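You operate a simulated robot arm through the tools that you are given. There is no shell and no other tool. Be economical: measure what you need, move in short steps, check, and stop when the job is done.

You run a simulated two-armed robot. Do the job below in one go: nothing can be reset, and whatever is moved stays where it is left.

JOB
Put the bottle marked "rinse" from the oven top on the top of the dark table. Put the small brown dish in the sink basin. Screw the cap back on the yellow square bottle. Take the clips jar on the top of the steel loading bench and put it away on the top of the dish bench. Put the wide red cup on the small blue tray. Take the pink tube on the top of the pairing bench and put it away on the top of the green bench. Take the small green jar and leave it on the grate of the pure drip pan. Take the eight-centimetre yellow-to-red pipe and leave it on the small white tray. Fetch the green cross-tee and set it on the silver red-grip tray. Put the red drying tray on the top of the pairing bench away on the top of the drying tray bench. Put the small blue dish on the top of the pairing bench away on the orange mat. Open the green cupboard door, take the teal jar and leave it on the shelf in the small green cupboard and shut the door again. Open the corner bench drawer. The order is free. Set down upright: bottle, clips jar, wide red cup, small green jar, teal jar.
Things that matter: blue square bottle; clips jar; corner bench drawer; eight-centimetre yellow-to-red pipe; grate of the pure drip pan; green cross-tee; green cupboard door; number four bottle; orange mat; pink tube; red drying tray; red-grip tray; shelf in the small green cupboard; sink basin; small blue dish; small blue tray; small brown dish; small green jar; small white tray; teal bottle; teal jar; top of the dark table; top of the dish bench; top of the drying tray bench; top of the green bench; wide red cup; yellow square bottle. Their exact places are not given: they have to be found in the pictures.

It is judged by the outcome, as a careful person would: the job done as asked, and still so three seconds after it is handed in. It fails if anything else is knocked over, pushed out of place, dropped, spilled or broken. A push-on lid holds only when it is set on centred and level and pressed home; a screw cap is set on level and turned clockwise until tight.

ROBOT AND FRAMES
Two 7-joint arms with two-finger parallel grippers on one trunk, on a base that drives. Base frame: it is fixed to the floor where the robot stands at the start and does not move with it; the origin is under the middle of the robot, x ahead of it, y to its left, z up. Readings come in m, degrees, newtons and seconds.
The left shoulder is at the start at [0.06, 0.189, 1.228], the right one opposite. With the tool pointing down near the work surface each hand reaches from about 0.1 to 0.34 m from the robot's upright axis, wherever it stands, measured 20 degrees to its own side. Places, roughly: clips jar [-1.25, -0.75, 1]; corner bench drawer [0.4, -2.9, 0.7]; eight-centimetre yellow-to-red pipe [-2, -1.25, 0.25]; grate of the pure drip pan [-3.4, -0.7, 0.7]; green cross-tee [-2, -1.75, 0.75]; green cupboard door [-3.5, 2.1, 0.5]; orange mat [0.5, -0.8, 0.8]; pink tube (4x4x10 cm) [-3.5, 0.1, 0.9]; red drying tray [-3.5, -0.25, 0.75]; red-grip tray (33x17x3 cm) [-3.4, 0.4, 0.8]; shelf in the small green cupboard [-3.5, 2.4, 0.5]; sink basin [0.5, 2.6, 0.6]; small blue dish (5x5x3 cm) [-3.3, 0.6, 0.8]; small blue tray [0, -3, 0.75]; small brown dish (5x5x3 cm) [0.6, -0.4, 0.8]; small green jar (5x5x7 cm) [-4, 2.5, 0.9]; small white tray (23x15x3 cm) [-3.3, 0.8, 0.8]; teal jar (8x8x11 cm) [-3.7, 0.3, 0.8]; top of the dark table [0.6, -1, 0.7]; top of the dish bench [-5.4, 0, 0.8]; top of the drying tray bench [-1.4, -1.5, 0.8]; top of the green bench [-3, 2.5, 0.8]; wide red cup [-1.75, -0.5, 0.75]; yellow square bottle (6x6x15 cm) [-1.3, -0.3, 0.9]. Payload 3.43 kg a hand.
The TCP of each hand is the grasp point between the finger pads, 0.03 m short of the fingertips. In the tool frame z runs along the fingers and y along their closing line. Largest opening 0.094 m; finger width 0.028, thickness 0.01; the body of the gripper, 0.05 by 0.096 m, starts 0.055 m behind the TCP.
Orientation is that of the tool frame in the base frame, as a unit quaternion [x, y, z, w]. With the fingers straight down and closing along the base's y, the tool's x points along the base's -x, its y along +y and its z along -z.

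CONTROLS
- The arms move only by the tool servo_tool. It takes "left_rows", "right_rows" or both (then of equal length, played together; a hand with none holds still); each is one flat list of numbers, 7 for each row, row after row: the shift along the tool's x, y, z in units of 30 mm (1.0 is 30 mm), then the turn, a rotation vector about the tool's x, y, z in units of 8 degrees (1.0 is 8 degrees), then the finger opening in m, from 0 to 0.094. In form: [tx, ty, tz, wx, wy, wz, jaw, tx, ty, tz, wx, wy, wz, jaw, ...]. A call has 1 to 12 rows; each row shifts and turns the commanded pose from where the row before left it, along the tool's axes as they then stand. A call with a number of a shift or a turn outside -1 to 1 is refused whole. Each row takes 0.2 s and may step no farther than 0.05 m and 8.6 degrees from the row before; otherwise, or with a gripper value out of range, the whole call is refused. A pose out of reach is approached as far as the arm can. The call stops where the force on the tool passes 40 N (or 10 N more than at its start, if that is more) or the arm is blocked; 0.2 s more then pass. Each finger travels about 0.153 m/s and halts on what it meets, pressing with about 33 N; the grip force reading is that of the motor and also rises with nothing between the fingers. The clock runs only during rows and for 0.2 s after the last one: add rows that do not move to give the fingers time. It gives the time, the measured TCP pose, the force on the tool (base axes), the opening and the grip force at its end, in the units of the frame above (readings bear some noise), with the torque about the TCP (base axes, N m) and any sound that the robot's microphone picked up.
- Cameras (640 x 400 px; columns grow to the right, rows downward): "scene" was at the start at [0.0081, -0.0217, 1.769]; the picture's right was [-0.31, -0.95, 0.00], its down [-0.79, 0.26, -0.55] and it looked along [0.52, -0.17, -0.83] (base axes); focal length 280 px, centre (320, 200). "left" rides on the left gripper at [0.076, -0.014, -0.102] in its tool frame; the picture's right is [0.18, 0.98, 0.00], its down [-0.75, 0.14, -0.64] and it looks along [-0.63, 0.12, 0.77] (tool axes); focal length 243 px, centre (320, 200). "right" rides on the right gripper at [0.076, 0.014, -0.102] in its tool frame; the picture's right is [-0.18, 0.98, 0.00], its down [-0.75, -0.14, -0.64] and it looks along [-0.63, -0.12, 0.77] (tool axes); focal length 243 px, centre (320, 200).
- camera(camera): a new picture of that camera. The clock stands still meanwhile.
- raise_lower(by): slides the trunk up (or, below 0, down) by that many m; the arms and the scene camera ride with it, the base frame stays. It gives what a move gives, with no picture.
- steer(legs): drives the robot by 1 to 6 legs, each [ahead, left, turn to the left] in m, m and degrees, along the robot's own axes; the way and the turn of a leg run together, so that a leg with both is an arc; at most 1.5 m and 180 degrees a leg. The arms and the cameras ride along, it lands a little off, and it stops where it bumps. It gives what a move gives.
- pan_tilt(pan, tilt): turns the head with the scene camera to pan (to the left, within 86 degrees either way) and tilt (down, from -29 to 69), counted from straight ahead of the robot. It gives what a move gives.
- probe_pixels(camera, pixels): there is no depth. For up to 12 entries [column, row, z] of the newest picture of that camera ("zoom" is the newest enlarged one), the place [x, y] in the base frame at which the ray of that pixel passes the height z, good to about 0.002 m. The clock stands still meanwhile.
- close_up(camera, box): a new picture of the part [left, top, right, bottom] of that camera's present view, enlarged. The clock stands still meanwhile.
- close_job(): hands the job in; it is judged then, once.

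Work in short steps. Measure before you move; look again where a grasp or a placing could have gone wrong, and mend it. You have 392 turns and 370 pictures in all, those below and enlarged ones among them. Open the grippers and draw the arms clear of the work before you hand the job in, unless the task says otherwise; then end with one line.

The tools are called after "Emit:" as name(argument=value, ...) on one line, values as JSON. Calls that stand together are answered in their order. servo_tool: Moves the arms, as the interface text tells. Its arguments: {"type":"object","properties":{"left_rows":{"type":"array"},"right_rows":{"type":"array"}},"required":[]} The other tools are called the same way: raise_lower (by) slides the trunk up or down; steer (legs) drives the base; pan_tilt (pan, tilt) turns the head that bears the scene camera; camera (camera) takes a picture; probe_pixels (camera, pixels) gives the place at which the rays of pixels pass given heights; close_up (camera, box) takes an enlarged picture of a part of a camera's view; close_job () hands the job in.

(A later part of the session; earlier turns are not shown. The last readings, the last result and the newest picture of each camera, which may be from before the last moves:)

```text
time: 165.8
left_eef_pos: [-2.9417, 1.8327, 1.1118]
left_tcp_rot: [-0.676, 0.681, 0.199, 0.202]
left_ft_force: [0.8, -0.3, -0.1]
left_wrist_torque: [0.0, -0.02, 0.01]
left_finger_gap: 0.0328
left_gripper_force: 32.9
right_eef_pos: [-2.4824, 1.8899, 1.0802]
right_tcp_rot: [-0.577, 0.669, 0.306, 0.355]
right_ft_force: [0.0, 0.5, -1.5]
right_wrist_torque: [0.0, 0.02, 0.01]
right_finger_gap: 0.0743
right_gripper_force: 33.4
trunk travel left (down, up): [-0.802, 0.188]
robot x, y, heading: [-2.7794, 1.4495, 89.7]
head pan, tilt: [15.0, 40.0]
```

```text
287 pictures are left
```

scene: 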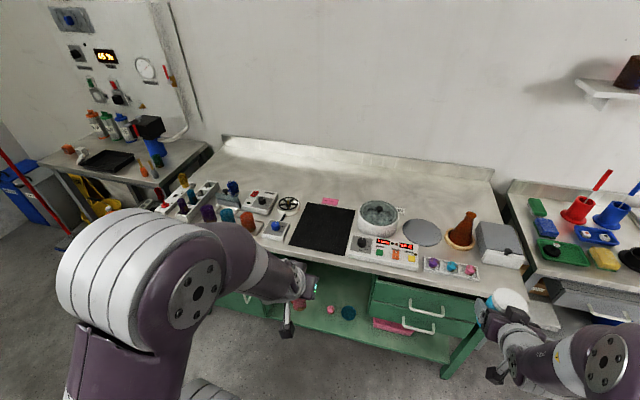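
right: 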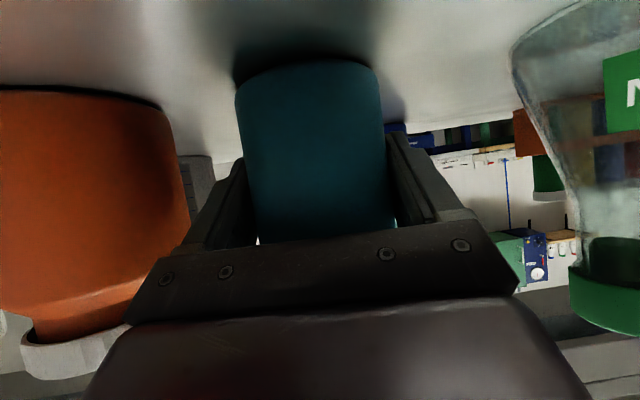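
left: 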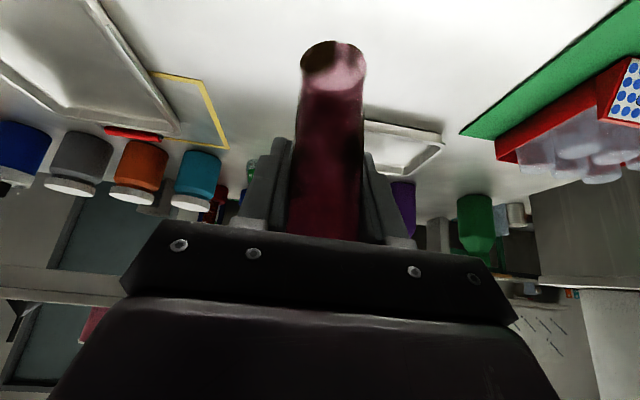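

I look left for the cupboard door and the small green jar.

Emit:
pan_tilt(pan=45, tilt=35)

Emit:
camera(camera="scene")

Emit:
close_up(camera="scene", box=[150, 60, 390, 220])

```text
time: 166.7
left_eef_pos: [-2.9409, 1.8337, 1.1127]
left_tcp_rot: [-0.676, 0.68, 0.2, 0.202]
left_ft_force: [-1.0, -0.1, -1.0]
left_wrist_torque: [0.01, -0.01, 0.03]
left_finger_gap: 0.0328
left_gripper_force: 32.9
right_eef_pos: [-2.4827, 1.8906, 1.0793]
right_tcp_rot: [-0.577, 0.669, 0.306, 0.354]
right_ft_force: [-0.1, 0.1, -0.3]
right_wrist_torque: [0.0, 0.02, -0.01]
right_finger_gap: 0.074
right_gripper_force: 32.9
trunk travel left (down, up): [-0.802, 0.188]
robot x, y, heading: [-2.778, 1.451, 89.3]
head pan, tilt: [45.0, 35.0]
```

```text
286 pictures are left
```

scene: 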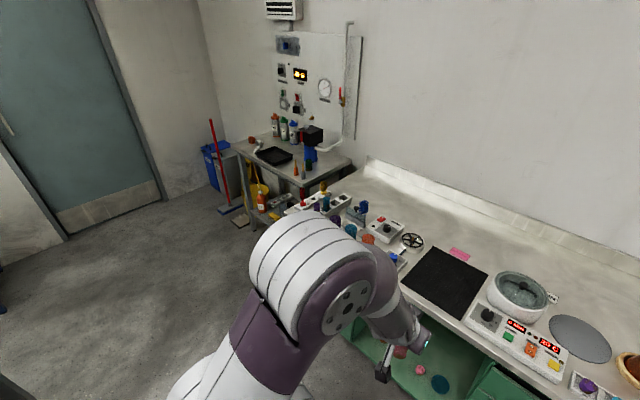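

```text
2.50 times, centred on (270, 140) of scene
```

zoom: 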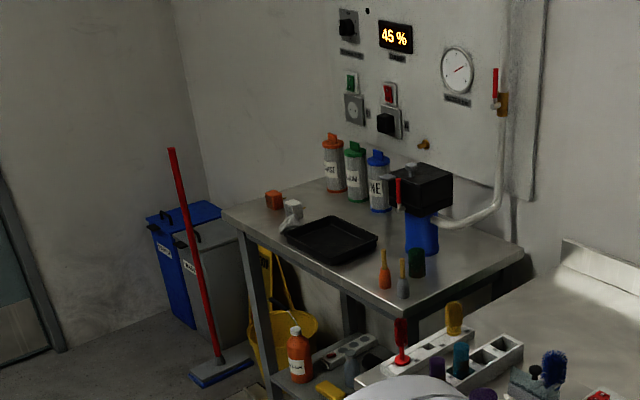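

Small green jar identified at zoom (417,262). I drive closer, in front of the cupboard side of the green bench.

Emit:
steer(legs=[[0.1, 0.45, 0]])

Emit:
pan_tilt(pan=0, tilt=50)

Emit:
camera(camera="scene")

Emit:
camera(camera="left")

```text
time: 169.5
left_eef_pos: [-3.398, 1.9348, 1.1111]
left_tcp_rot: [-0.676, 0.68, 0.2, 0.202]
left_ft_force: [0.5, -0.6, 0.0]
left_wrist_torque: [-0.02, -0.02, 0.01]
left_finger_gap: 0.0328
left_gripper_force: 33.1
right_eef_pos: [-2.9389, 1.9943, 1.0802]
right_tcp_rot: [-0.578, 0.668, 0.307, 0.354]
right_ft_force: [-0.7, -0.5, -0.3]
right_wrist_torque: [-0.06, 0.01, 0.05]
right_finger_gap: 0.0743
right_gripper_force: 33.5
trunk travel left (down, up): [-0.802, 0.188]
robot x, y, heading: [-3.2336, 1.5539, 89.5]
head pan, tilt: [45.0, 35.0]
```

```text
time: 170.6
left_eef_pos: [-3.3996, 1.935, 1.1117]
left_tcp_rot: [-0.676, 0.68, 0.199, 0.202]
left_ft_force: [0.0, -0.2, 0.2]
left_wrist_torque: [0.02, -0.01, -0.01]
left_finger_gap: 0.0328
left_gripper_force: 32.6
right_eef_pos: [-2.9403, 1.9946, 1.0803]
right_tcp_rot: [-0.577, 0.669, 0.306, 0.355]
right_ft_force: [0.1, 0.0, -2.2]
right_wrist_torque: [-0.01, 0.01, -0.02]
right_finger_gap: 0.074
right_gripper_force: 32.8
trunk travel left (down, up): [-0.802, 0.188]
robot x, y, heading: [-3.2365, 1.5529, 89.5]
head pan, tilt: [0.0, 50.0]
```

```text
284 pictures are left
```

scene: 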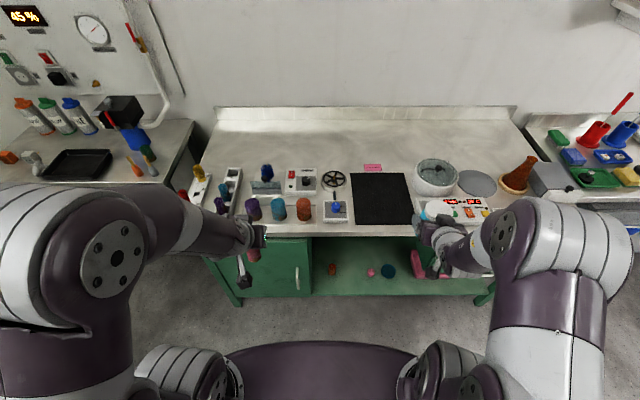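

```text
283 pictures are left
```

left: 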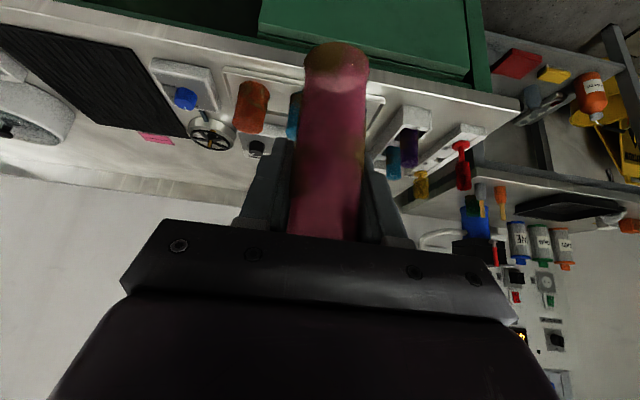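

Emit:
probe_pixels(camera="scene", pixels=[[351, 225, 0.75], [351, 225, 0.82], [351, 225, 0.9], [351, 174, 0.82], [220, 108, 0.82], [515, 108, 0.82], [312, 237, 0.82], [297, 278, 0.55], [240, 300, 0.2], [322, 195, 0.82]])

Emit:
probe_pixels(camera="left", pixels=[[130, 48, 0.75], [130, 48, 0.82], [130, 48, 0.9], [187, 137, 0.82], [187, 137, 0.75]])

Emit:
close_up(camera="scene", box=[180, 150, 430, 320])

```text
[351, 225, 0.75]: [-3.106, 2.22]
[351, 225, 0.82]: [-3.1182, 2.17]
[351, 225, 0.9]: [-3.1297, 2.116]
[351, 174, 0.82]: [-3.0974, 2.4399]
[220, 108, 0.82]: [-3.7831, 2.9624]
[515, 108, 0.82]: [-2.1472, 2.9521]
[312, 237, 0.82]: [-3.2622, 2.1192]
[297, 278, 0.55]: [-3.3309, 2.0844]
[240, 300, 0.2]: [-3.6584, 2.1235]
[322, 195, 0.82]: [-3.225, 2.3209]
```

```text
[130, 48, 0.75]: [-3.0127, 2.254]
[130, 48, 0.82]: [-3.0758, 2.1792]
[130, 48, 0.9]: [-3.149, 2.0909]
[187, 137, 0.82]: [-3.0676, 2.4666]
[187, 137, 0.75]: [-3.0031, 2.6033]
```

```text
2.35 times, centred on (305, 235) of scene
```

zoom: 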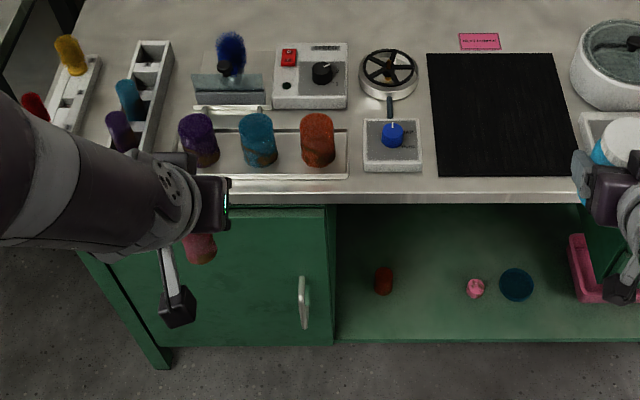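

Green bench top ≈0.87, front edge y≈2.08. I'll stand the pink tube on free space behind the mat around (−3.14, 2.53). I move the base there.

Emit:
steer(legs=[[0.15, -0.22, 0], [0.13, 0, 0]])

Emit:
camera(camera="scene")

Emit:
camera(camera="left")

```text
time: 173.4
left_eef_pos: [-3.1733, 2.2125, 1.1102]
left_tcp_rot: [-0.675, 0.681, 0.2, 0.202]
left_ft_force: [-0.3, -0.4, 0.2]
left_wrist_torque: [-0.02, -0.03, 0.03]
left_finger_gap: 0.0329
left_gripper_force: 33.3
right_eef_pos: [-2.7142, 2.2699, 1.0798]
right_tcp_rot: [-0.576, 0.669, 0.307, 0.355]
right_ft_force: [-0.4, -0.3, 0.5]
right_wrist_torque: [-0.02, -0.01, 0.02]
right_finger_gap: 0.0741
right_gripper_force: 33.0
trunk travel left (down, up): [-0.802, 0.188]
robot x, y, heading: [-3.0147, 1.8326, 89.5]
head pan, tilt: [0.0, 50.0]
```

```text
281 pictures are left
```

scene: 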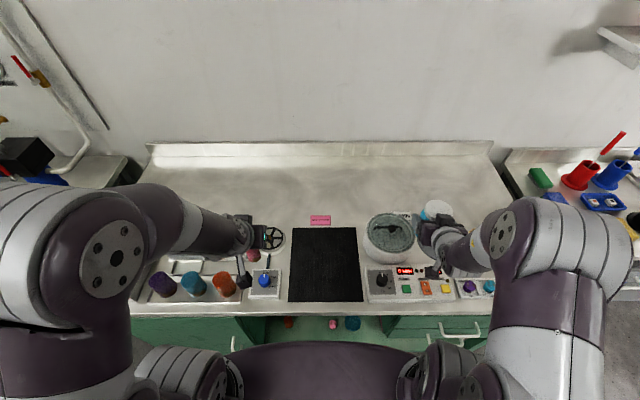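

```text
280 pictures are left
```

left: 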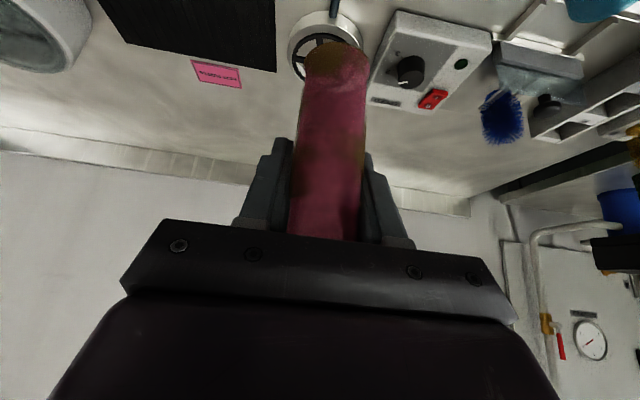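

I advance the left hand ~29 cm over the free area.

Emit:
servo_tool(left_rows=[-0.806, -0.04, 0.521, 0, 0, 0, 0.02, -0.806, -0.04, 0.521, 0, 0, 0, 0.02, -0.806, -0.04, 0.521, 0, 0, 0, 0.02, -0.806, -0.04, 0.521, 0, 0, 0, 0.02, -0.806, -0.04, 0.521, 0, 0, 0, 0.02, -0.806, -0.04, 0.521, 0, 0, 0, 0.02, -0.806, -0.04, 0.521, 0, 0, 0, 0.02, -0.806, -0.04, 0.521, 0, 0, 0, 0.02, -0.806, -0.04, 0.521, 0, 0, 0, 0.02, -0.806, -0.04, 0.521, 0, 0, 0, 0.02, 0, 0, 0, 0, 0, 0, 0.02])

Emit:
camera(camera="left")

Emit:
camera(camera="scene")

```text
time: 175.8
left_eef_pos: [-3.167, 2.4551, 1.1104]
left_tcp_rot: [0.673, -0.672, -0.225, -0.214]
left_ft_force: [0.2, -0.2, -0.4]
left_wrist_torque: [-0.01, 0.01, -0.02]
left_finger_gap: 0.0329
left_gripper_force: 33.3
left hand out of reach, approached as far as the arm can: row 6, 9, 10
right_eef_pos: [-2.7151, 2.2711, 1.08]
right_tcp_rot: [-0.576, 0.669, 0.306, 0.355]
right_ft_force: [-0.5, 0.3, -1.2]
right_wrist_torque: [-0.01, -0.03, 0.03]
right_finger_gap: 0.0741
right_gripper_force: 33.3
trunk travel left (down, up): [-0.802, 0.188]
robot x, y, heading: [-3.0133, 1.8302, 89.5]
head pan, tilt: [0.0, 50.0]
```

```text
279 pictures are left
```

left: 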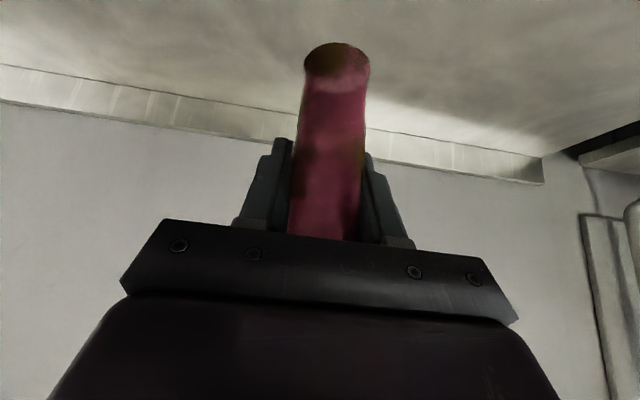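

```text
278 pictures are left
```

scene: 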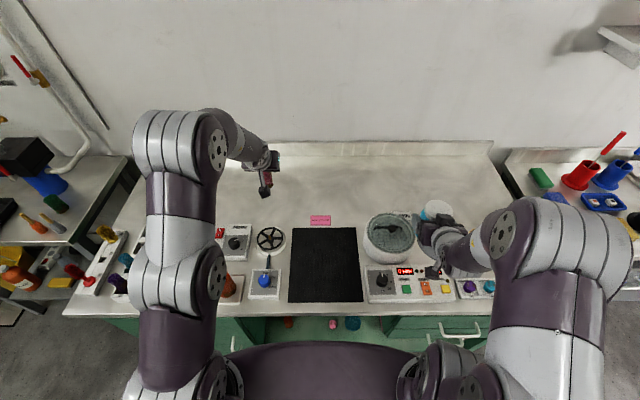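

Tube is over bare bench (wheel is at (271,240), clear). I descend 13 cm.

Emit:
servo_tool(left_rows=[0.49, 0, 0.756, 0, 0, 0, 0.02, 0.49, 0, 0.756, 0, 0, 0, 0.02, 0.49, 0, 0.756, 0, 0, 0, 0.02, 0.49, 0, 0.756, 0, 0, 0, 0.02, 0.49, 0, 0.756, 0, 0, 0, 0.02, 0, 0, 0, 0, 0, 0, 0.02])

Emit:
camera(camera="left")

Emit:
close_up(camera="scene", box=[200, 140, 360, 260])

```text
time: 177.2
left_eef_pos: [-3.1693, 2.4599, 0.9737]
left_tcp_rot: [0.673, -0.672, -0.226, -0.214]
left_ft_force: [-0.1, -0.8, 0.2]
left_wrist_torque: [-0.02, 0.0, 0.0]
left_finger_gap: 0.033
left_gripper_force: 33.3
right_eef_pos: [-2.7157, 2.2708, 1.0804]
right_tcp_rot: [-0.576, 0.67, 0.306, 0.355]
right_ft_force: [0.4, 0.4, -0.9]
right_wrist_torque: [-0.01, 0.0, -0.02]
right_finger_gap: 0.0744
right_gripper_force: 33.6
trunk travel left (down, up): [-0.802, 0.188]
robot x, y, heading: [-3.0139, 1.8331, 89.5]
head pan, tilt: [0.0, 50.0]
```

```text
277 pictures are left
```

left: 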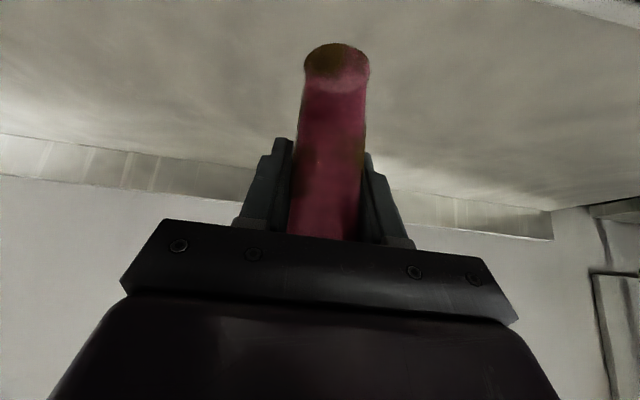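

```text
3.33 times, centred on (280, 200) of scene
```

zoom: 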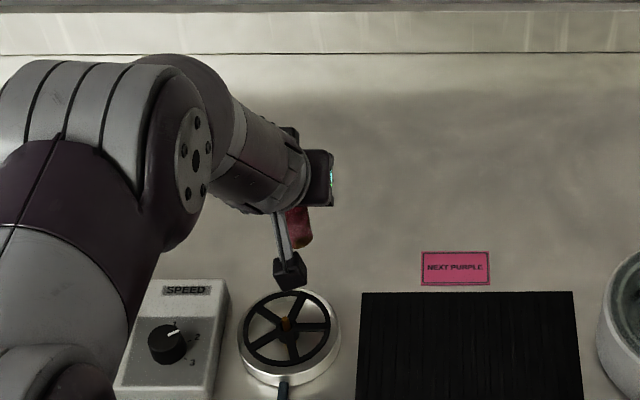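

I correct the 3° lean and lower in fine steps.

Emit:
servo_tool(left_rows=[0, 0, 0, 0, 0.36, 0, 0.02, 0.082, 0, 0.126, 0, 0, 0, 0.02, 0.082, 0, 0.126, 0, 0, 0, 0.02, 0.082, 0, 0.126, 0, 0, 0, 0.02, 0.082, 0, 0.126, 0, 0, 0, 0.02])

```text
time: 178.4
left_eef_pos: [-3.1688, 2.4608, 0.9562]
left_tcp_rot: [0.679, -0.676, -0.208, -0.196]
left_ft_force: [-0.8, 0.0, -0.2]
left_wrist_torque: [0.03, -0.02, -0.02]
left_finger_gap: 0.0328
left_gripper_force: 33.0
right_eef_pos: [-2.7151, 2.2714, 1.0814]
right_tcp_rot: [-0.576, 0.67, 0.305, 0.354]
right_ft_force: [0.0, -0.2, 0.1]
right_wrist_torque: [0.01, 0.01, -0.01]
right_finger_gap: 0.0743
right_gripper_force: 32.9
trunk travel left (down, up): [-0.802, 0.188]
robot x, y, heading: [-3.0126, 1.8304, 89.7]
head pan, tilt: [0.0, 50.0]
```

Emit:
servo_tool(left_rows=[0.055, 0, 0.084, 0, 0, 0, 0.02, 0.055, 0, 0.084, 0, 0, 0, 0.02, 0.055, 0, 0.084, 0, 0, 0, 0.02, 0.055, 0, 0.084, 0, 0, 0, 0.02, 0.055, 0, 0.084, 0, 0, 0, 0.02])

```text
time: 179.6
left_eef_pos: [-3.1688, 2.4611, 0.9429]
left_tcp_rot: [0.678, -0.677, -0.209, -0.197]
left_ft_force: [-0.2, 0.4, -0.2]
left_wrist_torque: [0.04, 0.0, 0.01]
left_finger_gap: 0.033
left_gripper_force: 32.9
right_eef_pos: [-2.7149, 2.2723, 1.0781]
right_tcp_rot: [-0.576, 0.669, 0.306, 0.355]
right_ft_force: [0.4, -0.3, 0.0]
right_wrist_torque: [0.03, 0.02, -0.02]
right_finger_gap: 0.0742
right_gripper_force: 32.7
trunk travel left (down, up): [-0.802, 0.188]
robot x, y, heading: [-3.0135, 1.8358, 89.5]
head pan, tilt: [0.0, 50.0]
```

Emit:
servo_tool(left_rows=[0.055, 0, 0.084, 0, 0, 0, 0.02, 0.055, 0, 0.084, 0, 0, 0, 0.02, 0.055, 0, 0.084, 0, 0, 0, 0.02, 0.055, 0, 0.084, 0, 0, 0, 0.02, 0.055, 0, 0.084, 0, 0, 0, 0.02])

Emit:
close_up(camera="scene", box=[200, 140, 360, 260])

```text
time: 180.8
left_eef_pos: [-3.1697, 2.4612, 0.9277]
left_tcp_rot: [0.678, -0.677, -0.208, -0.196]
left_ft_force: [-0.1, -0.2, 0.0]
left_wrist_torque: [-0.05, 0.0, 0.02]
left_finger_gap: 0.0327
left_gripper_force: 32.9
right_eef_pos: [-2.7132, 2.2711, 1.0806]
right_tcp_rot: [-0.577, 0.669, 0.307, 0.355]
right_ft_force: [-0.7, 0.7, -1.0]
right_wrist_torque: [0.02, 0.02, 0.0]
right_finger_gap: 0.0743
right_gripper_force: 32.6
trunk travel left (down, up): [-0.802, 0.188]
robot x, y, heading: [-3.0149, 1.829, 89.4]
head pan, tilt: [0.0, 50.0]
```

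```text
3.33 times, centred on (280, 200) of scene
```

zoom: 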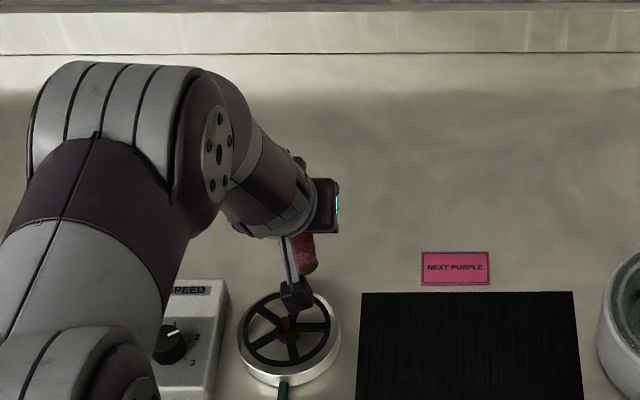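

No contact at 0.928; I continue.

Emit:
servo_tool(left_rows=[0.055, 0, 0.084, 0, 0, 0, 0.02, 0.055, 0, 0.084, 0, 0, 0, 0.02, 0.055, 0, 0.084, 0, 0, 0, 0.02, 0.055, 0, 0.084, 0, 0, 0, 0.02, 0.055, 0, 0.084, 0, 0, 0, 0.02, 0.055, 0, 0.084, 0, 0, 0, 0.02, 0.055, 0, 0.084, 0, 0, 0, 0.02])

Emit:
camera(camera="left")

```text
time: 182.4
left_eef_pos: [-3.169, 2.4616, 0.906]
left_tcp_rot: [0.678, -0.677, -0.209, -0.197]
left_ft_force: [0.4, -0.1, -0.2]
left_wrist_torque: [-0.01, -0.01, -0.01]
left_finger_gap: 0.0328
left_gripper_force: 33.1
right_eef_pos: [-2.7141, 2.2711, 1.0794]
right_tcp_rot: [-0.576, 0.67, 0.306, 0.355]
right_ft_force: [0.2, -0.2, -0.7]
right_wrist_torque: [0.03, 0.02, -0.04]
right_finger_gap: 0.0741
right_gripper_force: 33.3
trunk travel left (down, up): [-0.802, 0.188]
robot x, y, heading: [-3.0104, 1.8337, 89.3]
head pan, tilt: [0.0, 50.0]
```

```text
274 pictures are left
```

left: 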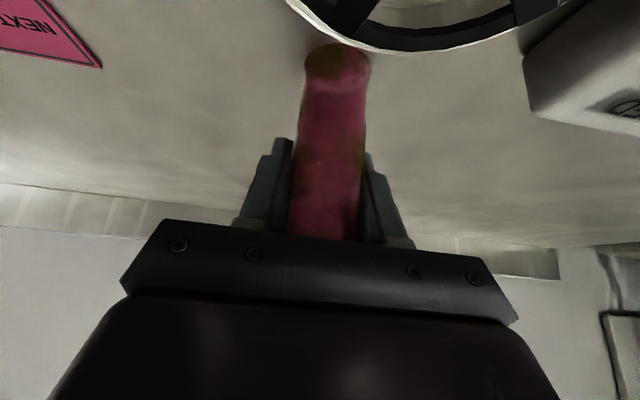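

Emit:
probe_pixels(camera="zoom", pixels=[[421, 252, 0.8], [421, 252, 0.84], [421, 252, 0.88], [300, 295, 0.84], [310, 270, 0.84]])

Emit:
probe_pixels(camera="left", pixels=[[103, 68, 0.8], [103, 68, 0.82], [103, 68, 0.84], [380, 50, 0.8], [380, 50, 0.84]])

```text
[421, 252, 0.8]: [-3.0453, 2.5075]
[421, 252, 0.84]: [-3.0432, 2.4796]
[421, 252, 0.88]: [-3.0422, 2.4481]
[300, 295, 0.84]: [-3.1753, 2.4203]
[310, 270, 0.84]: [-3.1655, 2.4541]
```

```text
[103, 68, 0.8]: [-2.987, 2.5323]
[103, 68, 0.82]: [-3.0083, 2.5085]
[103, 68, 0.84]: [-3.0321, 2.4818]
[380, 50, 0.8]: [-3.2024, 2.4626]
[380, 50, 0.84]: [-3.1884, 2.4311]
```

Bench top by tag triangulation ≈0.845; contact should be close. I continue in 2.5 mm steps.

Emit:
servo_tool(left_rows=[0.045, 0, 0.07, 0, 0, 0, 0.02, 0.045, 0, 0.07, 0, 0, 0, 0.02, 0.045, 0, 0.07, 0, 0, 0, 0.02, 0.045, 0, 0.07, 0, 0, 0, 0.02])

```text
time: 183.4
left_eef_pos: [-3.1701, 2.4615, 0.9038]
left_tcp_rot: [0.677, -0.675, -0.214, -0.201]
left_ft_force: [-0.7, 1.6, 32.1]
left_wrist_torque: [-0.32, -0.09, -0.01]
left_finger_gap: 0.0333
left_gripper_force: 33.0
right_eef_pos: [-2.7131, 2.2676, 1.0818]
right_tcp_rot: [-0.575, 0.669, 0.307, 0.356]
right_ft_force: [-0.3, 0.3, -0.4]
right_wrist_torque: [0.0, 0.0, 0.04]
right_finger_gap: 0.0742
right_gripper_force: 33.4
trunk travel left (down, up): [-0.802, 0.188]
robot x, y, heading: [-3.0162, 1.8304, 89.5]
head pan, tilt: [0.0, 50.0]
```

Contact. I ease up, open, and lift away.

Emit:
servo_tool(left_rows=[-0.06, 0, -0.09, 0, 0, 0, 0.02, 0, 0, 0, 0, 0, 0, 0.08, 0, 0, 0, 0, 0, 0, 0.08, 0, 0, 0, 0, 0, 0, 0.08, -0.3, 0, -0.46, 0, 0, 0, 0.08, -0.5, 0, -0.8, 0, 0, 0, 0.08, -0.5, 0, -0.8, 0, 0, 0, 0.08, -0.5, 0, -0.8, 0, 0, 0, 0.08, -0.5, 0, -0.8, 0, 0, 0, 0.08])

Emit:
camera(camera="left")

Emit:
close_up(camera="scene", box=[200, 140, 360, 260])

```text
time: 185.4
left_eef_pos: [-3.168, 2.4583, 1.0304]
left_tcp_rot: [0.678, -0.677, -0.209, -0.197]
left_ft_force: [0.6, 0.5, -0.6]
left_wrist_torque: [-0.02, 0.0, -0.01]
left_finger_gap: 0.08
left_gripper_force: 0.0
right_eef_pos: [-2.7143, 2.2692, 1.0789]
right_tcp_rot: [-0.577, 0.669, 0.307, 0.355]
right_ft_force: [-0.5, -1.2, -1.2]
right_wrist_torque: [0.0, 0.02, 0.01]
right_finger_gap: 0.0744
right_gripper_force: 32.8
trunk travel left (down, up): [-0.802, 0.188]
robot x, y, heading: [-3.0147, 1.8328, 89.5]
head pan, tilt: [0.0, 50.0]
```

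```text
273 pictures are left
```

left: 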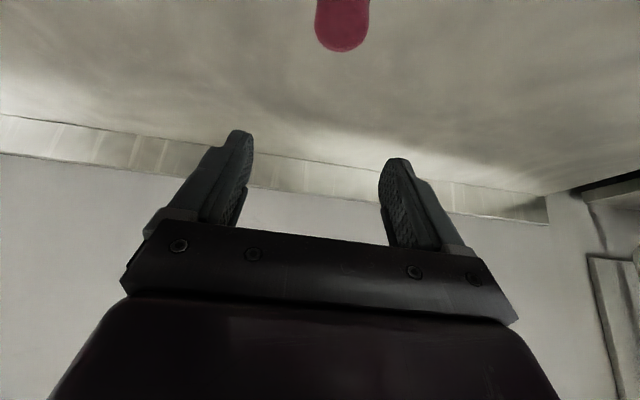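

```text
3.33 times, centred on (280, 200) of scene
```

zoom: 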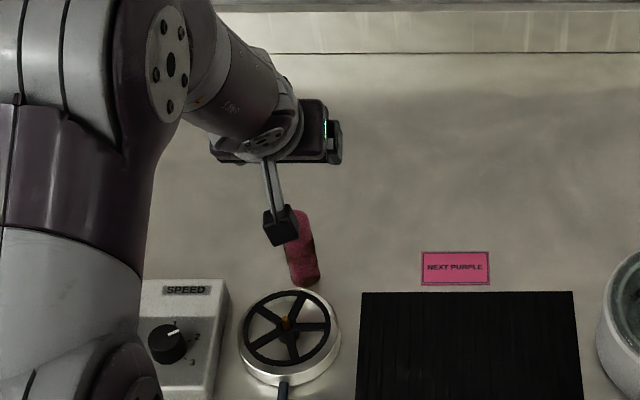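

Tube stands on the green bench. I pull the left hand back and back the base off to inspect the cupboard door.

Emit:
servo_tool(left_rows=[0.4, 0.1, -0.85, 0, 0, 0, 0.08, 0.8, 0.1, -0.5, 0, 0, 0, 0.08, 0.8, 0.1, -0.5, 0, 0, 0, 0.08, 0.8, 0.1, -0.5, 0, 0, 0, 0.08, 0.8, 0.1, -0.5, 0, 0, 0, 0.08, 0.8, 0.1, -0.5, 0, 0, 0, 0.08, 0.8, 0.1, -0.5, 0, 0, 0, 0.08, 0.8, 0.1, -0.5, 0, 0, 0, 0.08])

Emit:
steer(legs=[[-0.45, 0, 0]])

Emit:
pan_tilt(pan=25, tilt=50)

Emit:
camera(camera="scene")

Emit:
camera(camera="left")

```text
time: 187.2
left_eef_pos: [-3.1899, 2.2369, 1.0414]
left_tcp_rot: [0.679, -0.676, -0.209, -0.197]
left_ft_force: [0.1, -0.6, -0.7]
left_wrist_torque: [0.0, -0.01, -0.02]
left_finger_gap: 0.08
left_gripper_force: 0.0
right_eef_pos: [-2.7146, 2.2704, 1.0788]
right_tcp_rot: [-0.576, 0.67, 0.306, 0.356]
right_ft_force: [-0.2, -0.7, -1.2]
right_wrist_torque: [0.0, 0.01, -0.04]
right_finger_gap: 0.0742
right_gripper_force: 33.0
trunk travel left (down, up): [-0.802, 0.188]
robot x, y, heading: [-3.0134, 1.8344, 89.5]
head pan, tilt: [0.0, 50.0]
```

```text
time: 189.9
left_eef_pos: [-3.1938, 1.7902, 1.0413]
left_tcp_rot: [-0.677, 0.678, 0.208, 0.197]
left_ft_force: [-0.2, -0.4, -0.1]
left_wrist_torque: [0.05, 0.01, 0.03]
left_finger_gap: 0.0798
left_gripper_force: 0.0
right_eef_pos: [-2.7187, 1.8255, 1.0787]
right_tcp_rot: [-0.576, 0.669, 0.307, 0.355]
right_ft_force: [0.5, -0.1, -0.8]
right_wrist_torque: [-0.02, 0.02, 0.03]
right_finger_gap: 0.0744
right_gripper_force: 33.3
trunk travel left (down, up): [-0.802, 0.188]
robot x, y, heading: [-3.0167, 1.3851, 89.4]
head pan, tilt: [0.0, 50.0]
```

```text
time: 190.8
left_eef_pos: [-3.1939, 1.79, 1.0394]
left_tcp_rot: [0.678, -0.677, -0.209, -0.196]
left_ft_force: [-0.3, 0.5, -1.1]
left_wrist_torque: [0.01, -0.01, 0.02]
left_finger_gap: 0.08
left_gripper_force: 0.1
right_eef_pos: [-2.7195, 1.8239, 1.0797]
right_tcp_rot: [-0.576, 0.67, 0.306, 0.355]
right_ft_force: [-0.4, 0.6, -0.9]
right_wrist_torque: [0.01, -0.02, 0.01]
right_finger_gap: 0.0741
right_gripper_force: 33.2
trunk travel left (down, up): [-0.802, 0.188]
robot x, y, heading: [-3.0203, 1.3866, 89.4]
head pan, tilt: [25.0, 50.0]
```

```text
271 pictures are left
```

scene: 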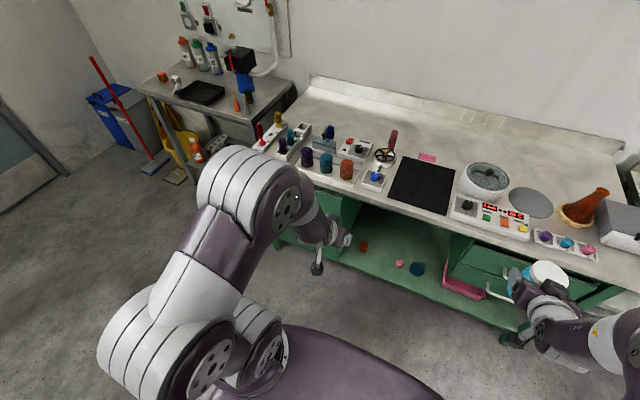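

```text
270 pictures are left
```

left: 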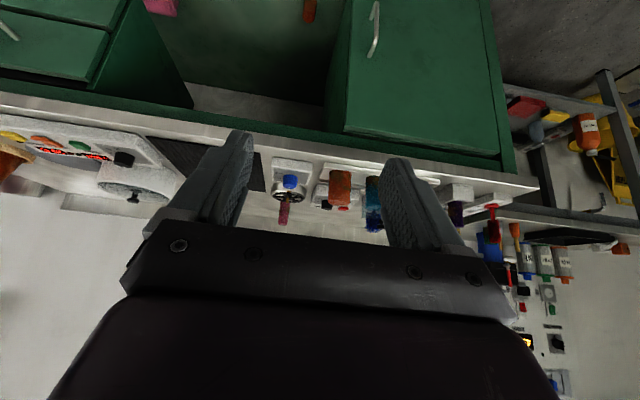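

The door with its vertical handle shows in the left view at (374,5)–(371,58). I probe at several heights to find where rays cross the door plane.

Emit:
probe_pixels(camera="left", pixels=[[373, 55, 0.75], [373, 55, 0.7], [373, 55, 0.65], [373, 55, 0.6], [374, 5, 0.6], [374, 5, 0.5], [374, 5, 0.4], [345, 130, 0.8], [345, 130, 0.85], [500, 152, 0.8], [515, 172, 0.8]])

Emit:
probe_pixels(camera="scene", pixels=[[268, 155, 0.845], [597, 262, 0.845], [325, 190, 0.845]])

```text
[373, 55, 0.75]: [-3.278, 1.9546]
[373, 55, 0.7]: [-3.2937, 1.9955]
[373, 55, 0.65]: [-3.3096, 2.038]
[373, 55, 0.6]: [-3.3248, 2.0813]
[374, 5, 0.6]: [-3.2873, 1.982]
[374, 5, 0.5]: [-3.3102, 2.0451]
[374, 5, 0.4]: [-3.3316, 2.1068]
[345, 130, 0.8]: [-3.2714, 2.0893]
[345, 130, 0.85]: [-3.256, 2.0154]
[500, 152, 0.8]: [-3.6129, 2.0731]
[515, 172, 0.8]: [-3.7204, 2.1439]
```

```text
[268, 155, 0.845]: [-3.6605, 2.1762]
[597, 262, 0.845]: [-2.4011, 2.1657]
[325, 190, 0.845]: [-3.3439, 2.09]
```

I lower the trunk 0.5 m to see the door more frontally.

Emit:
raise_lower(by=-0.5)

Emit:
pan_tilt(pan=25, tilt=25)

Emit:
camera(camera="scene")

Emit:
camera(camera="left")

```text
refused: -0.5 is not a number from -0.4 to 0.4
```

```text
time: 191.7
left_eef_pos: [-3.1931, 1.7894, 1.0412]
left_tcp_rot: [-0.677, 0.678, 0.208, 0.197]
left_ft_force: [0.0, -0.2, 0.0]
left_wrist_torque: [0.0, 0.01, 0.03]
left_finger_gap: 0.0802
left_gripper_force: 0.2
right_eef_pos: [-2.7194, 1.8242, 1.0802]
right_tcp_rot: [-0.576, 0.67, 0.306, 0.356]
right_ft_force: [0.4, 0.3, -0.8]
right_wrist_torque: [0.01, 0.02, 0.0]
right_finger_gap: 0.0742
right_gripper_force: 33.0
trunk travel left (down, up): [-0.802, 0.188]
robot x, y, heading: [-3.018, 1.3846, 89.6]
head pan, tilt: [25.0, 25.0]
```

```text
269 pictures are left
```

scene: 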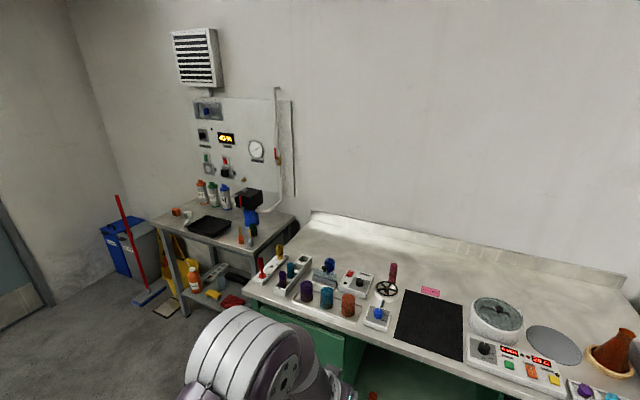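

```text
268 pictures are left
```

left: 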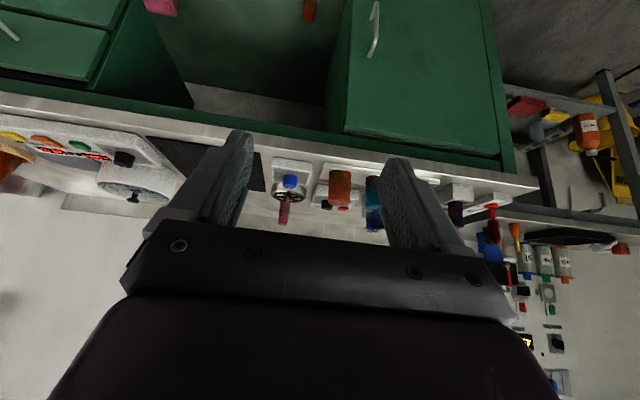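

Emit:
raise_lower(by=-0.4)

Emit:
pan_tilt(pan=30, tilt=35)

Emit:
camera(camera="scene")

Emit:
camera(camera="left")

```text
time: 195.5
left_eef_pos: [-3.1937, 1.79, 0.641]
left_tcp_rot: [0.678, -0.677, -0.209, -0.197]
left_ft_force: [0.4, -0.6, 0.2]
left_wrist_torque: [0.01, -0.01, 0.0]
left_finger_gap: 0.0802
left_gripper_force: 0.0
right_eef_pos: [-2.7175, 1.8242, 0.6798]
right_tcp_rot: [-0.576, 0.67, 0.306, 0.355]
right_ft_force: [-0.5, 0.3, -1.0]
right_wrist_torque: [-0.02, -0.05, 0.0]
right_finger_gap: 0.0742
right_gripper_force: 33.0
trunk travel left (down, up): [-0.402, 0.588]
robot x, y, heading: [-3.0192, 1.3875, 89.6]
head pan, tilt: [25.0, 25.0]
```

```text
time: 196.2
left_eef_pos: [-3.1938, 1.7903, 0.6403]
left_tcp_rot: [-0.677, 0.678, 0.208, 0.197]
left_ft_force: [0.8, 0.4, 0.4]
left_wrist_torque: [-0.01, 0.02, -0.02]
left_finger_gap: 0.0799
left_gripper_force: 0.0
right_eef_pos: [-2.7195, 1.8243, 0.6798]
right_tcp_rot: [-0.577, 0.669, 0.307, 0.354]
right_ft_force: [0.2, -1.1, 0.0]
right_wrist_torque: [0.0, -0.02, 0.0]
right_finger_gap: 0.0742
right_gripper_force: 32.7
trunk travel left (down, up): [-0.402, 0.588]
robot x, y, heading: [-3.0174, 1.3837, 89.5]
head pan, tilt: [30.0, 35.0]
```

```text
267 pictures are left
```

scene: 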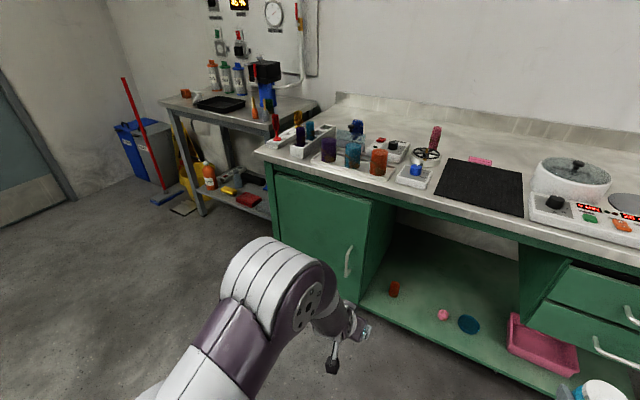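

```text
266 pictures are left
```

left: 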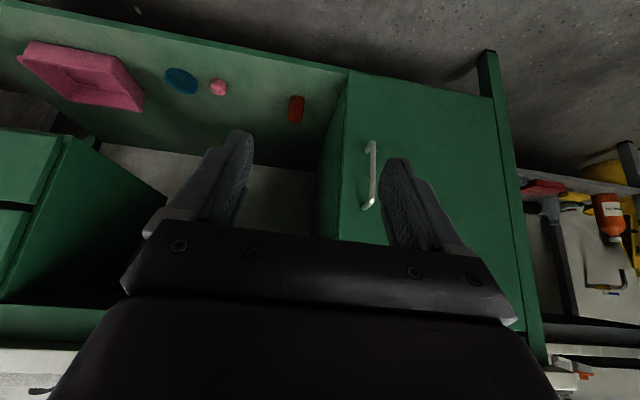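

The handle: scene top (351,247), bottom (346,277); left view (369,206) top, (374,144) bottom. I triangulate.

Emit:
probe_pixels(camera="scene", pixels=[[351, 247, 0.7], [351, 247, 0.65], [351, 247, 0.6], [351, 247, 0.55], [346, 277, 0.6], [346, 277, 0.5], [346, 277, 0.45], [371, 203, 0.78], [276, 175, 0.78]])

Emit:
probe_pixels(camera="left", pixels=[[369, 206, 0.7], [369, 206, 0.65], [369, 206, 0.6], [369, 206, 0.55], [374, 144, 0.6], [374, 144, 0.55], [374, 144, 0.5], [374, 144, 0.45], [345, 72, 0.25], [493, 97, 0.25]])

```text
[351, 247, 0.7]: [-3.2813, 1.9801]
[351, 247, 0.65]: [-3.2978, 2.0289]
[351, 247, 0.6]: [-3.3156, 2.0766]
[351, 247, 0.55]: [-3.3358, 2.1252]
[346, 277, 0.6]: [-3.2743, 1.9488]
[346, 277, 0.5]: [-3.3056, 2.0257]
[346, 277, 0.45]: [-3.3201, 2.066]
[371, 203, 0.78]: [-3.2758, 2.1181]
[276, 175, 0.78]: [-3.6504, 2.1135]
```

```text
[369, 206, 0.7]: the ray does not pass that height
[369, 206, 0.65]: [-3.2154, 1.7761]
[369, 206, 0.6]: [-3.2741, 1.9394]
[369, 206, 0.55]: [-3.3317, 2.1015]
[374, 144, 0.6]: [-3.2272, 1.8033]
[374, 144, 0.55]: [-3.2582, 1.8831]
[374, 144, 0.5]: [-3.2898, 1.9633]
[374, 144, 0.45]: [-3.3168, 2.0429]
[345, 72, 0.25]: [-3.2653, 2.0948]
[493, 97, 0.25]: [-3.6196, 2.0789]
```

Handle bar ≈ (−3.335, 2.105), z 0.425–0.545; door hinge side x≈−3.65. I move the base ahead 12 cm, tilt the left hand to ~49° and bring it in front of the handle.

Emit:
steer(legs=[[0.12, 0, 0]])

Emit:
servo_tool(left_rows=[0, 0, 0, 0, -1, 0, 0.06, 0, 0, 0, 0, -1, 0, 0.06, 0.755, 0.94, 0.656, 0, 0, 0, 0.06, 0.755, 0.94, 0.656, 0, 0, 0, 0.06, 0.755, 0.94, 0.656, 0, 0, 0, 0.06, 0.755, 0.94, 0.656, 0, 0, 0, 0.06, 0.755, 0.94, 0.656, 0, 0, 0, 0.06, 0, 0, 0, 0, 0, 0, 0.06])

Emit:
camera(camera="left")

Emit:
camera(camera="scene")

```text
time: 197.5
left_eef_pos: [-3.1934, 1.9142, 0.6401]
left_tcp_rot: [0.678, -0.677, -0.208, -0.196]
left_ft_force: [0.0, 0.5, -0.7]
left_wrist_torque: [-0.01, 0.01, 0.01]
left_finger_gap: 0.0798
left_gripper_force: 0.1
right_eef_pos: [-2.7175, 1.9479, 0.6793]
right_tcp_rot: [-0.576, 0.67, 0.306, 0.355]
right_ft_force: [0.6, 0.8, -0.8]
right_wrist_torque: [0.01, 0.02, 0.01]
right_finger_gap: 0.0743
right_gripper_force: 32.9
trunk travel left (down, up): [-0.402, 0.588]
robot x, y, heading: [-3.0131, 1.5067, 89.6]
head pan, tilt: [30.0, 35.0]
```

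```text
time: 199.3
left_eef_pos: [-3.3341, 1.9129, 0.4911]
left_tcp_rot: [-0.642, 0.643, 0.301, 0.29]
left_ft_force: [0.1, -0.1, 0.3]
left_wrist_torque: [-0.01, -0.01, 0.02]
left_finger_gap: 0.0604
left_gripper_force: 0.0
right_eef_pos: [-2.7179, 1.9462, 0.6799]
right_tcp_rot: [-0.576, 0.67, 0.306, 0.355]
right_ft_force: [0.0, 0.2, -0.6]
right_wrist_torque: [0.02, 0.0, -0.02]
right_finger_gap: 0.0743
right_gripper_force: 32.9
trunk travel left (down, up): [-0.402, 0.588]
robot x, y, heading: [-3.0174, 1.5122, 89.6]
head pan, tilt: [30.0, 35.0]
```

```text
265 pictures are left
```

left: 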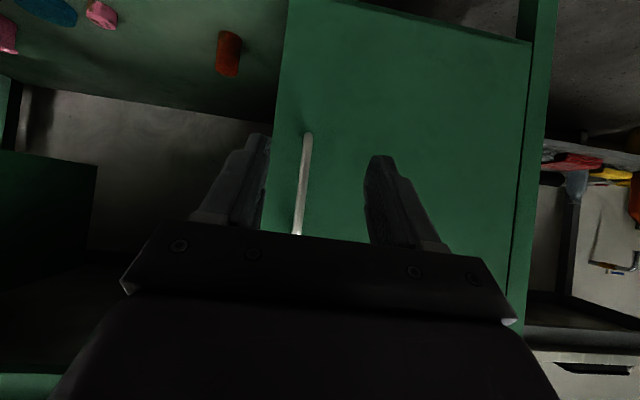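

```text
264 pictures are left
```

scene: 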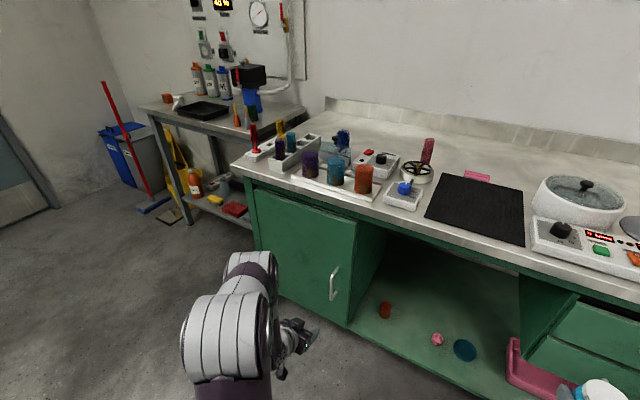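

Emit:
probe_pixels(camera="left", pixels=[[307, 138, 0.45], [307, 138, 0.43], [307, 138, 0.41], [302, 185, 0.49], [302, 185, 0.47], [282, 100, 0.4]])

Emit:
probe_pixels(camera="scene", pixels=[[332, 298, 0.45], [332, 298, 0.43], [332, 298, 0.41], [336, 266, 0.55], [336, 266, 0.53], [357, 220, 0.75], [348, 325, 0.25]])

```text
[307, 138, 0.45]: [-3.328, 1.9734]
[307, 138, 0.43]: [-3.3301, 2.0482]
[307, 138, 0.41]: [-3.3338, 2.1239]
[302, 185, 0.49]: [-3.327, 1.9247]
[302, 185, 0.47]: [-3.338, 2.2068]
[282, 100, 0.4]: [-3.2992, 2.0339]
```

```text
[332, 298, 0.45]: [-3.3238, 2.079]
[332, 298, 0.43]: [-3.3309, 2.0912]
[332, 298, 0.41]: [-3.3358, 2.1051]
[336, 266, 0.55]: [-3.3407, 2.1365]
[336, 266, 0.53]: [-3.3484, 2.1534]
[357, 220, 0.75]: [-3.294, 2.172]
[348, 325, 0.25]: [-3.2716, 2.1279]
```

Bar at (−3.333, 2.10). I advance 18 cm, then close on the bar.

Emit:
servo_tool(left_rows=[-0.656, 0, 0.755, 0, 0, 0, 0.06, -0.656, 0, 0.755, 0, 0, 0, 0.06, -0.656, 0, 0.755, 0, 0, 0, 0.06, -0.656, 0, 0.755, 0, 0, 0, 0.06, -0.656, 0, 0.755, 0, 0, 0, 0.06, -0.656, 0, 0.755, 0, 0, 0, 0.06, 0, 0, 0, 0, 0, 0, 0.06])

Emit:
camera(camera="left")

```text
time: 200.9
left_eef_pos: [-3.3375, 2.092, 0.4936]
left_tcp_rot: [-0.642, 0.643, 0.301, 0.289]
left_ft_force: [-0.2, -0.3, -0.5]
left_wrist_torque: [-0.01, 0.01, 0.03]
left_finger_gap: 0.0599
left_gripper_force: 0.0
right_eef_pos: [-2.7177, 1.947, 0.6793]
right_tcp_rot: [-0.576, 0.67, 0.306, 0.355]
right_ft_force: [0.0, -0.4, -1.5]
right_wrist_torque: [-0.02, 0.03, -0.02]
right_finger_gap: 0.074
right_gripper_force: 32.2
trunk travel left (down, up): [-0.402, 0.588]
robot x, y, heading: [-3.0173, 1.5121, 89.7]
head pan, tilt: [30.0, 35.0]
```

```text
263 pictures are left
```

left: 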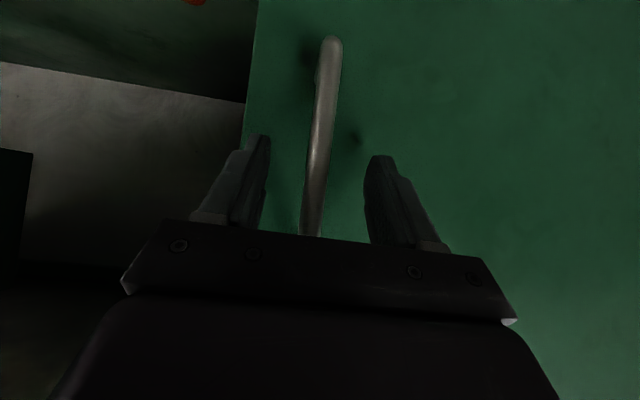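

The bar is between the fingers; I close.

Emit:
servo_tool(left_rows=[0, 0, 0, 0, 0, 0, 0.03, 0, 0, 0, 0, 0, 0, 0.0, 0, 0, 0, 0, 0, 0, 0.0, 0, 0, 0, 0, 0, 0, 0.0])

```text
time: 201.9
left_eef_pos: [-3.3345, 2.0914, 0.4944]
left_tcp_rot: [-0.641, 0.644, 0.301, 0.289]
left_ft_force: [26.9, -3.9, 0.4]
left_wrist_torque: [0.54, -0.25, 0.09]
left_finger_gap: 0.0162
left_gripper_force: 45.0
right_eef_pos: [-2.7155, 1.9468, 0.679]
right_tcp_rot: [-0.576, 0.669, 0.308, 0.355]
right_ft_force: [-1.0, 0.6, -0.3]
right_wrist_torque: [0.0, 0.01, 0.02]
right_finger_gap: 0.0742
right_gripper_force: 33.0
trunk travel left (down, up): [-0.402, 0.588]
robot x, y, heading: [-3.0168, 1.5084, 89.5]
head pan, tilt: [30.0, 35.0]
```

Gripped (16 mm bar). I pull the door along its arc about the hinge, first ~18°.

Emit:
servo_tool(left_rows=[0, -0.1, 0, 0, 0, 0, 0.0, 0.503, 0.1, -0.579, 0, 0, 0, 0.0, 0.503, 0.15, -0.579, 0, 0, 0, 0.0, 0.579, 0.317, -0.667, 0, 0, 0, 0.0, 0.579, 0.317, -0.667, 0, 0, 0, 0.0])

Emit:
camera(camera="left")

Emit:
camera(camera="scene")

```text
time: 203.1
left_eef_pos: [-3.3657, 1.9965, 0.4939]
left_tcp_rot: [0.643, -0.639, -0.305, -0.291]
left_ft_force: [-36.4, 18.9, -1.4]
left_wrist_torque: [-1.23, -0.62, -0.08]
left_finger_gap: 0.0162
left_gripper_force: 45.3
right_eef_pos: [-2.7204, 1.9489, 0.6791]
right_tcp_rot: [-0.577, 0.669, 0.305, 0.356]
right_ft_force: [0.1, 0.0, -1.7]
right_wrist_torque: [-0.02, -0.03, 0.02]
right_finger_gap: 0.0741
right_gripper_force: 33.0
trunk travel left (down, up): [-0.402, 0.588]
robot x, y, heading: [-3.0206, 1.5044, 89.6]
head pan, tilt: [30.0, 35.0]
```

```text
262 pictures are left
```

left: 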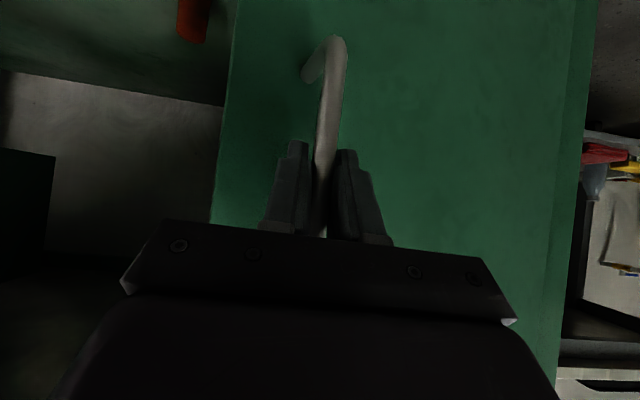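

```text
261 pictures are left
```

scene: 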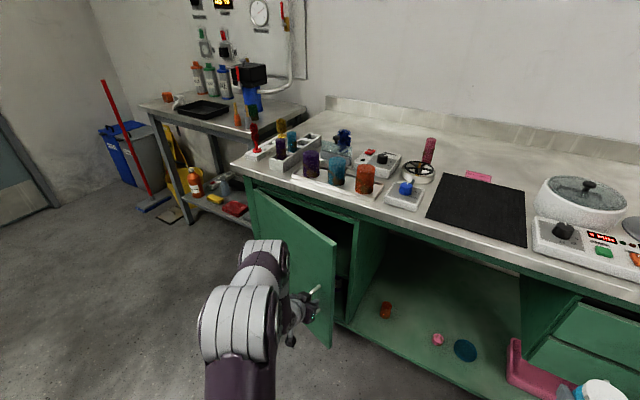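

The door is opening; 36 N toward the hinge says the arc is tighter than assumed. I relieve sideways and continue.

Emit:
servo_tool(left_rows=[0, 0.2, 0, 0, 0, 0, 0.0, 0.47, 0.5, -0.541, 0, 0, 0, 0.0, 0.47, 0.55, -0.541, 0, 0, 0, 0.0])

```text
time: 203.9
left_eef_pos: [-3.3931, 1.9495, 0.4932]
left_tcp_rot: [-0.641, 0.645, 0.299, 0.29]
left_ft_force: [1.7, -1.3, 10.3]
left_wrist_torque: [0.35, -0.05, -0.01]
left_finger_gap: 0.0162
left_gripper_force: 45.3
right_eef_pos: [-2.7172, 1.9467, 0.6802]
right_tcp_rot: [-0.576, 0.67, 0.306, 0.355]
right_ft_force: [-0.3, -0.1, -0.5]
right_wrist_torque: [0.0, 0.0, -0.02]
right_finger_gap: 0.0744
right_gripper_force: 33.2
trunk travel left (down, up): [-0.402, 0.588]
robot x, y, heading: [-3.0166, 1.5077, 89.3]
head pan, tilt: [30.0, 35.0]
```

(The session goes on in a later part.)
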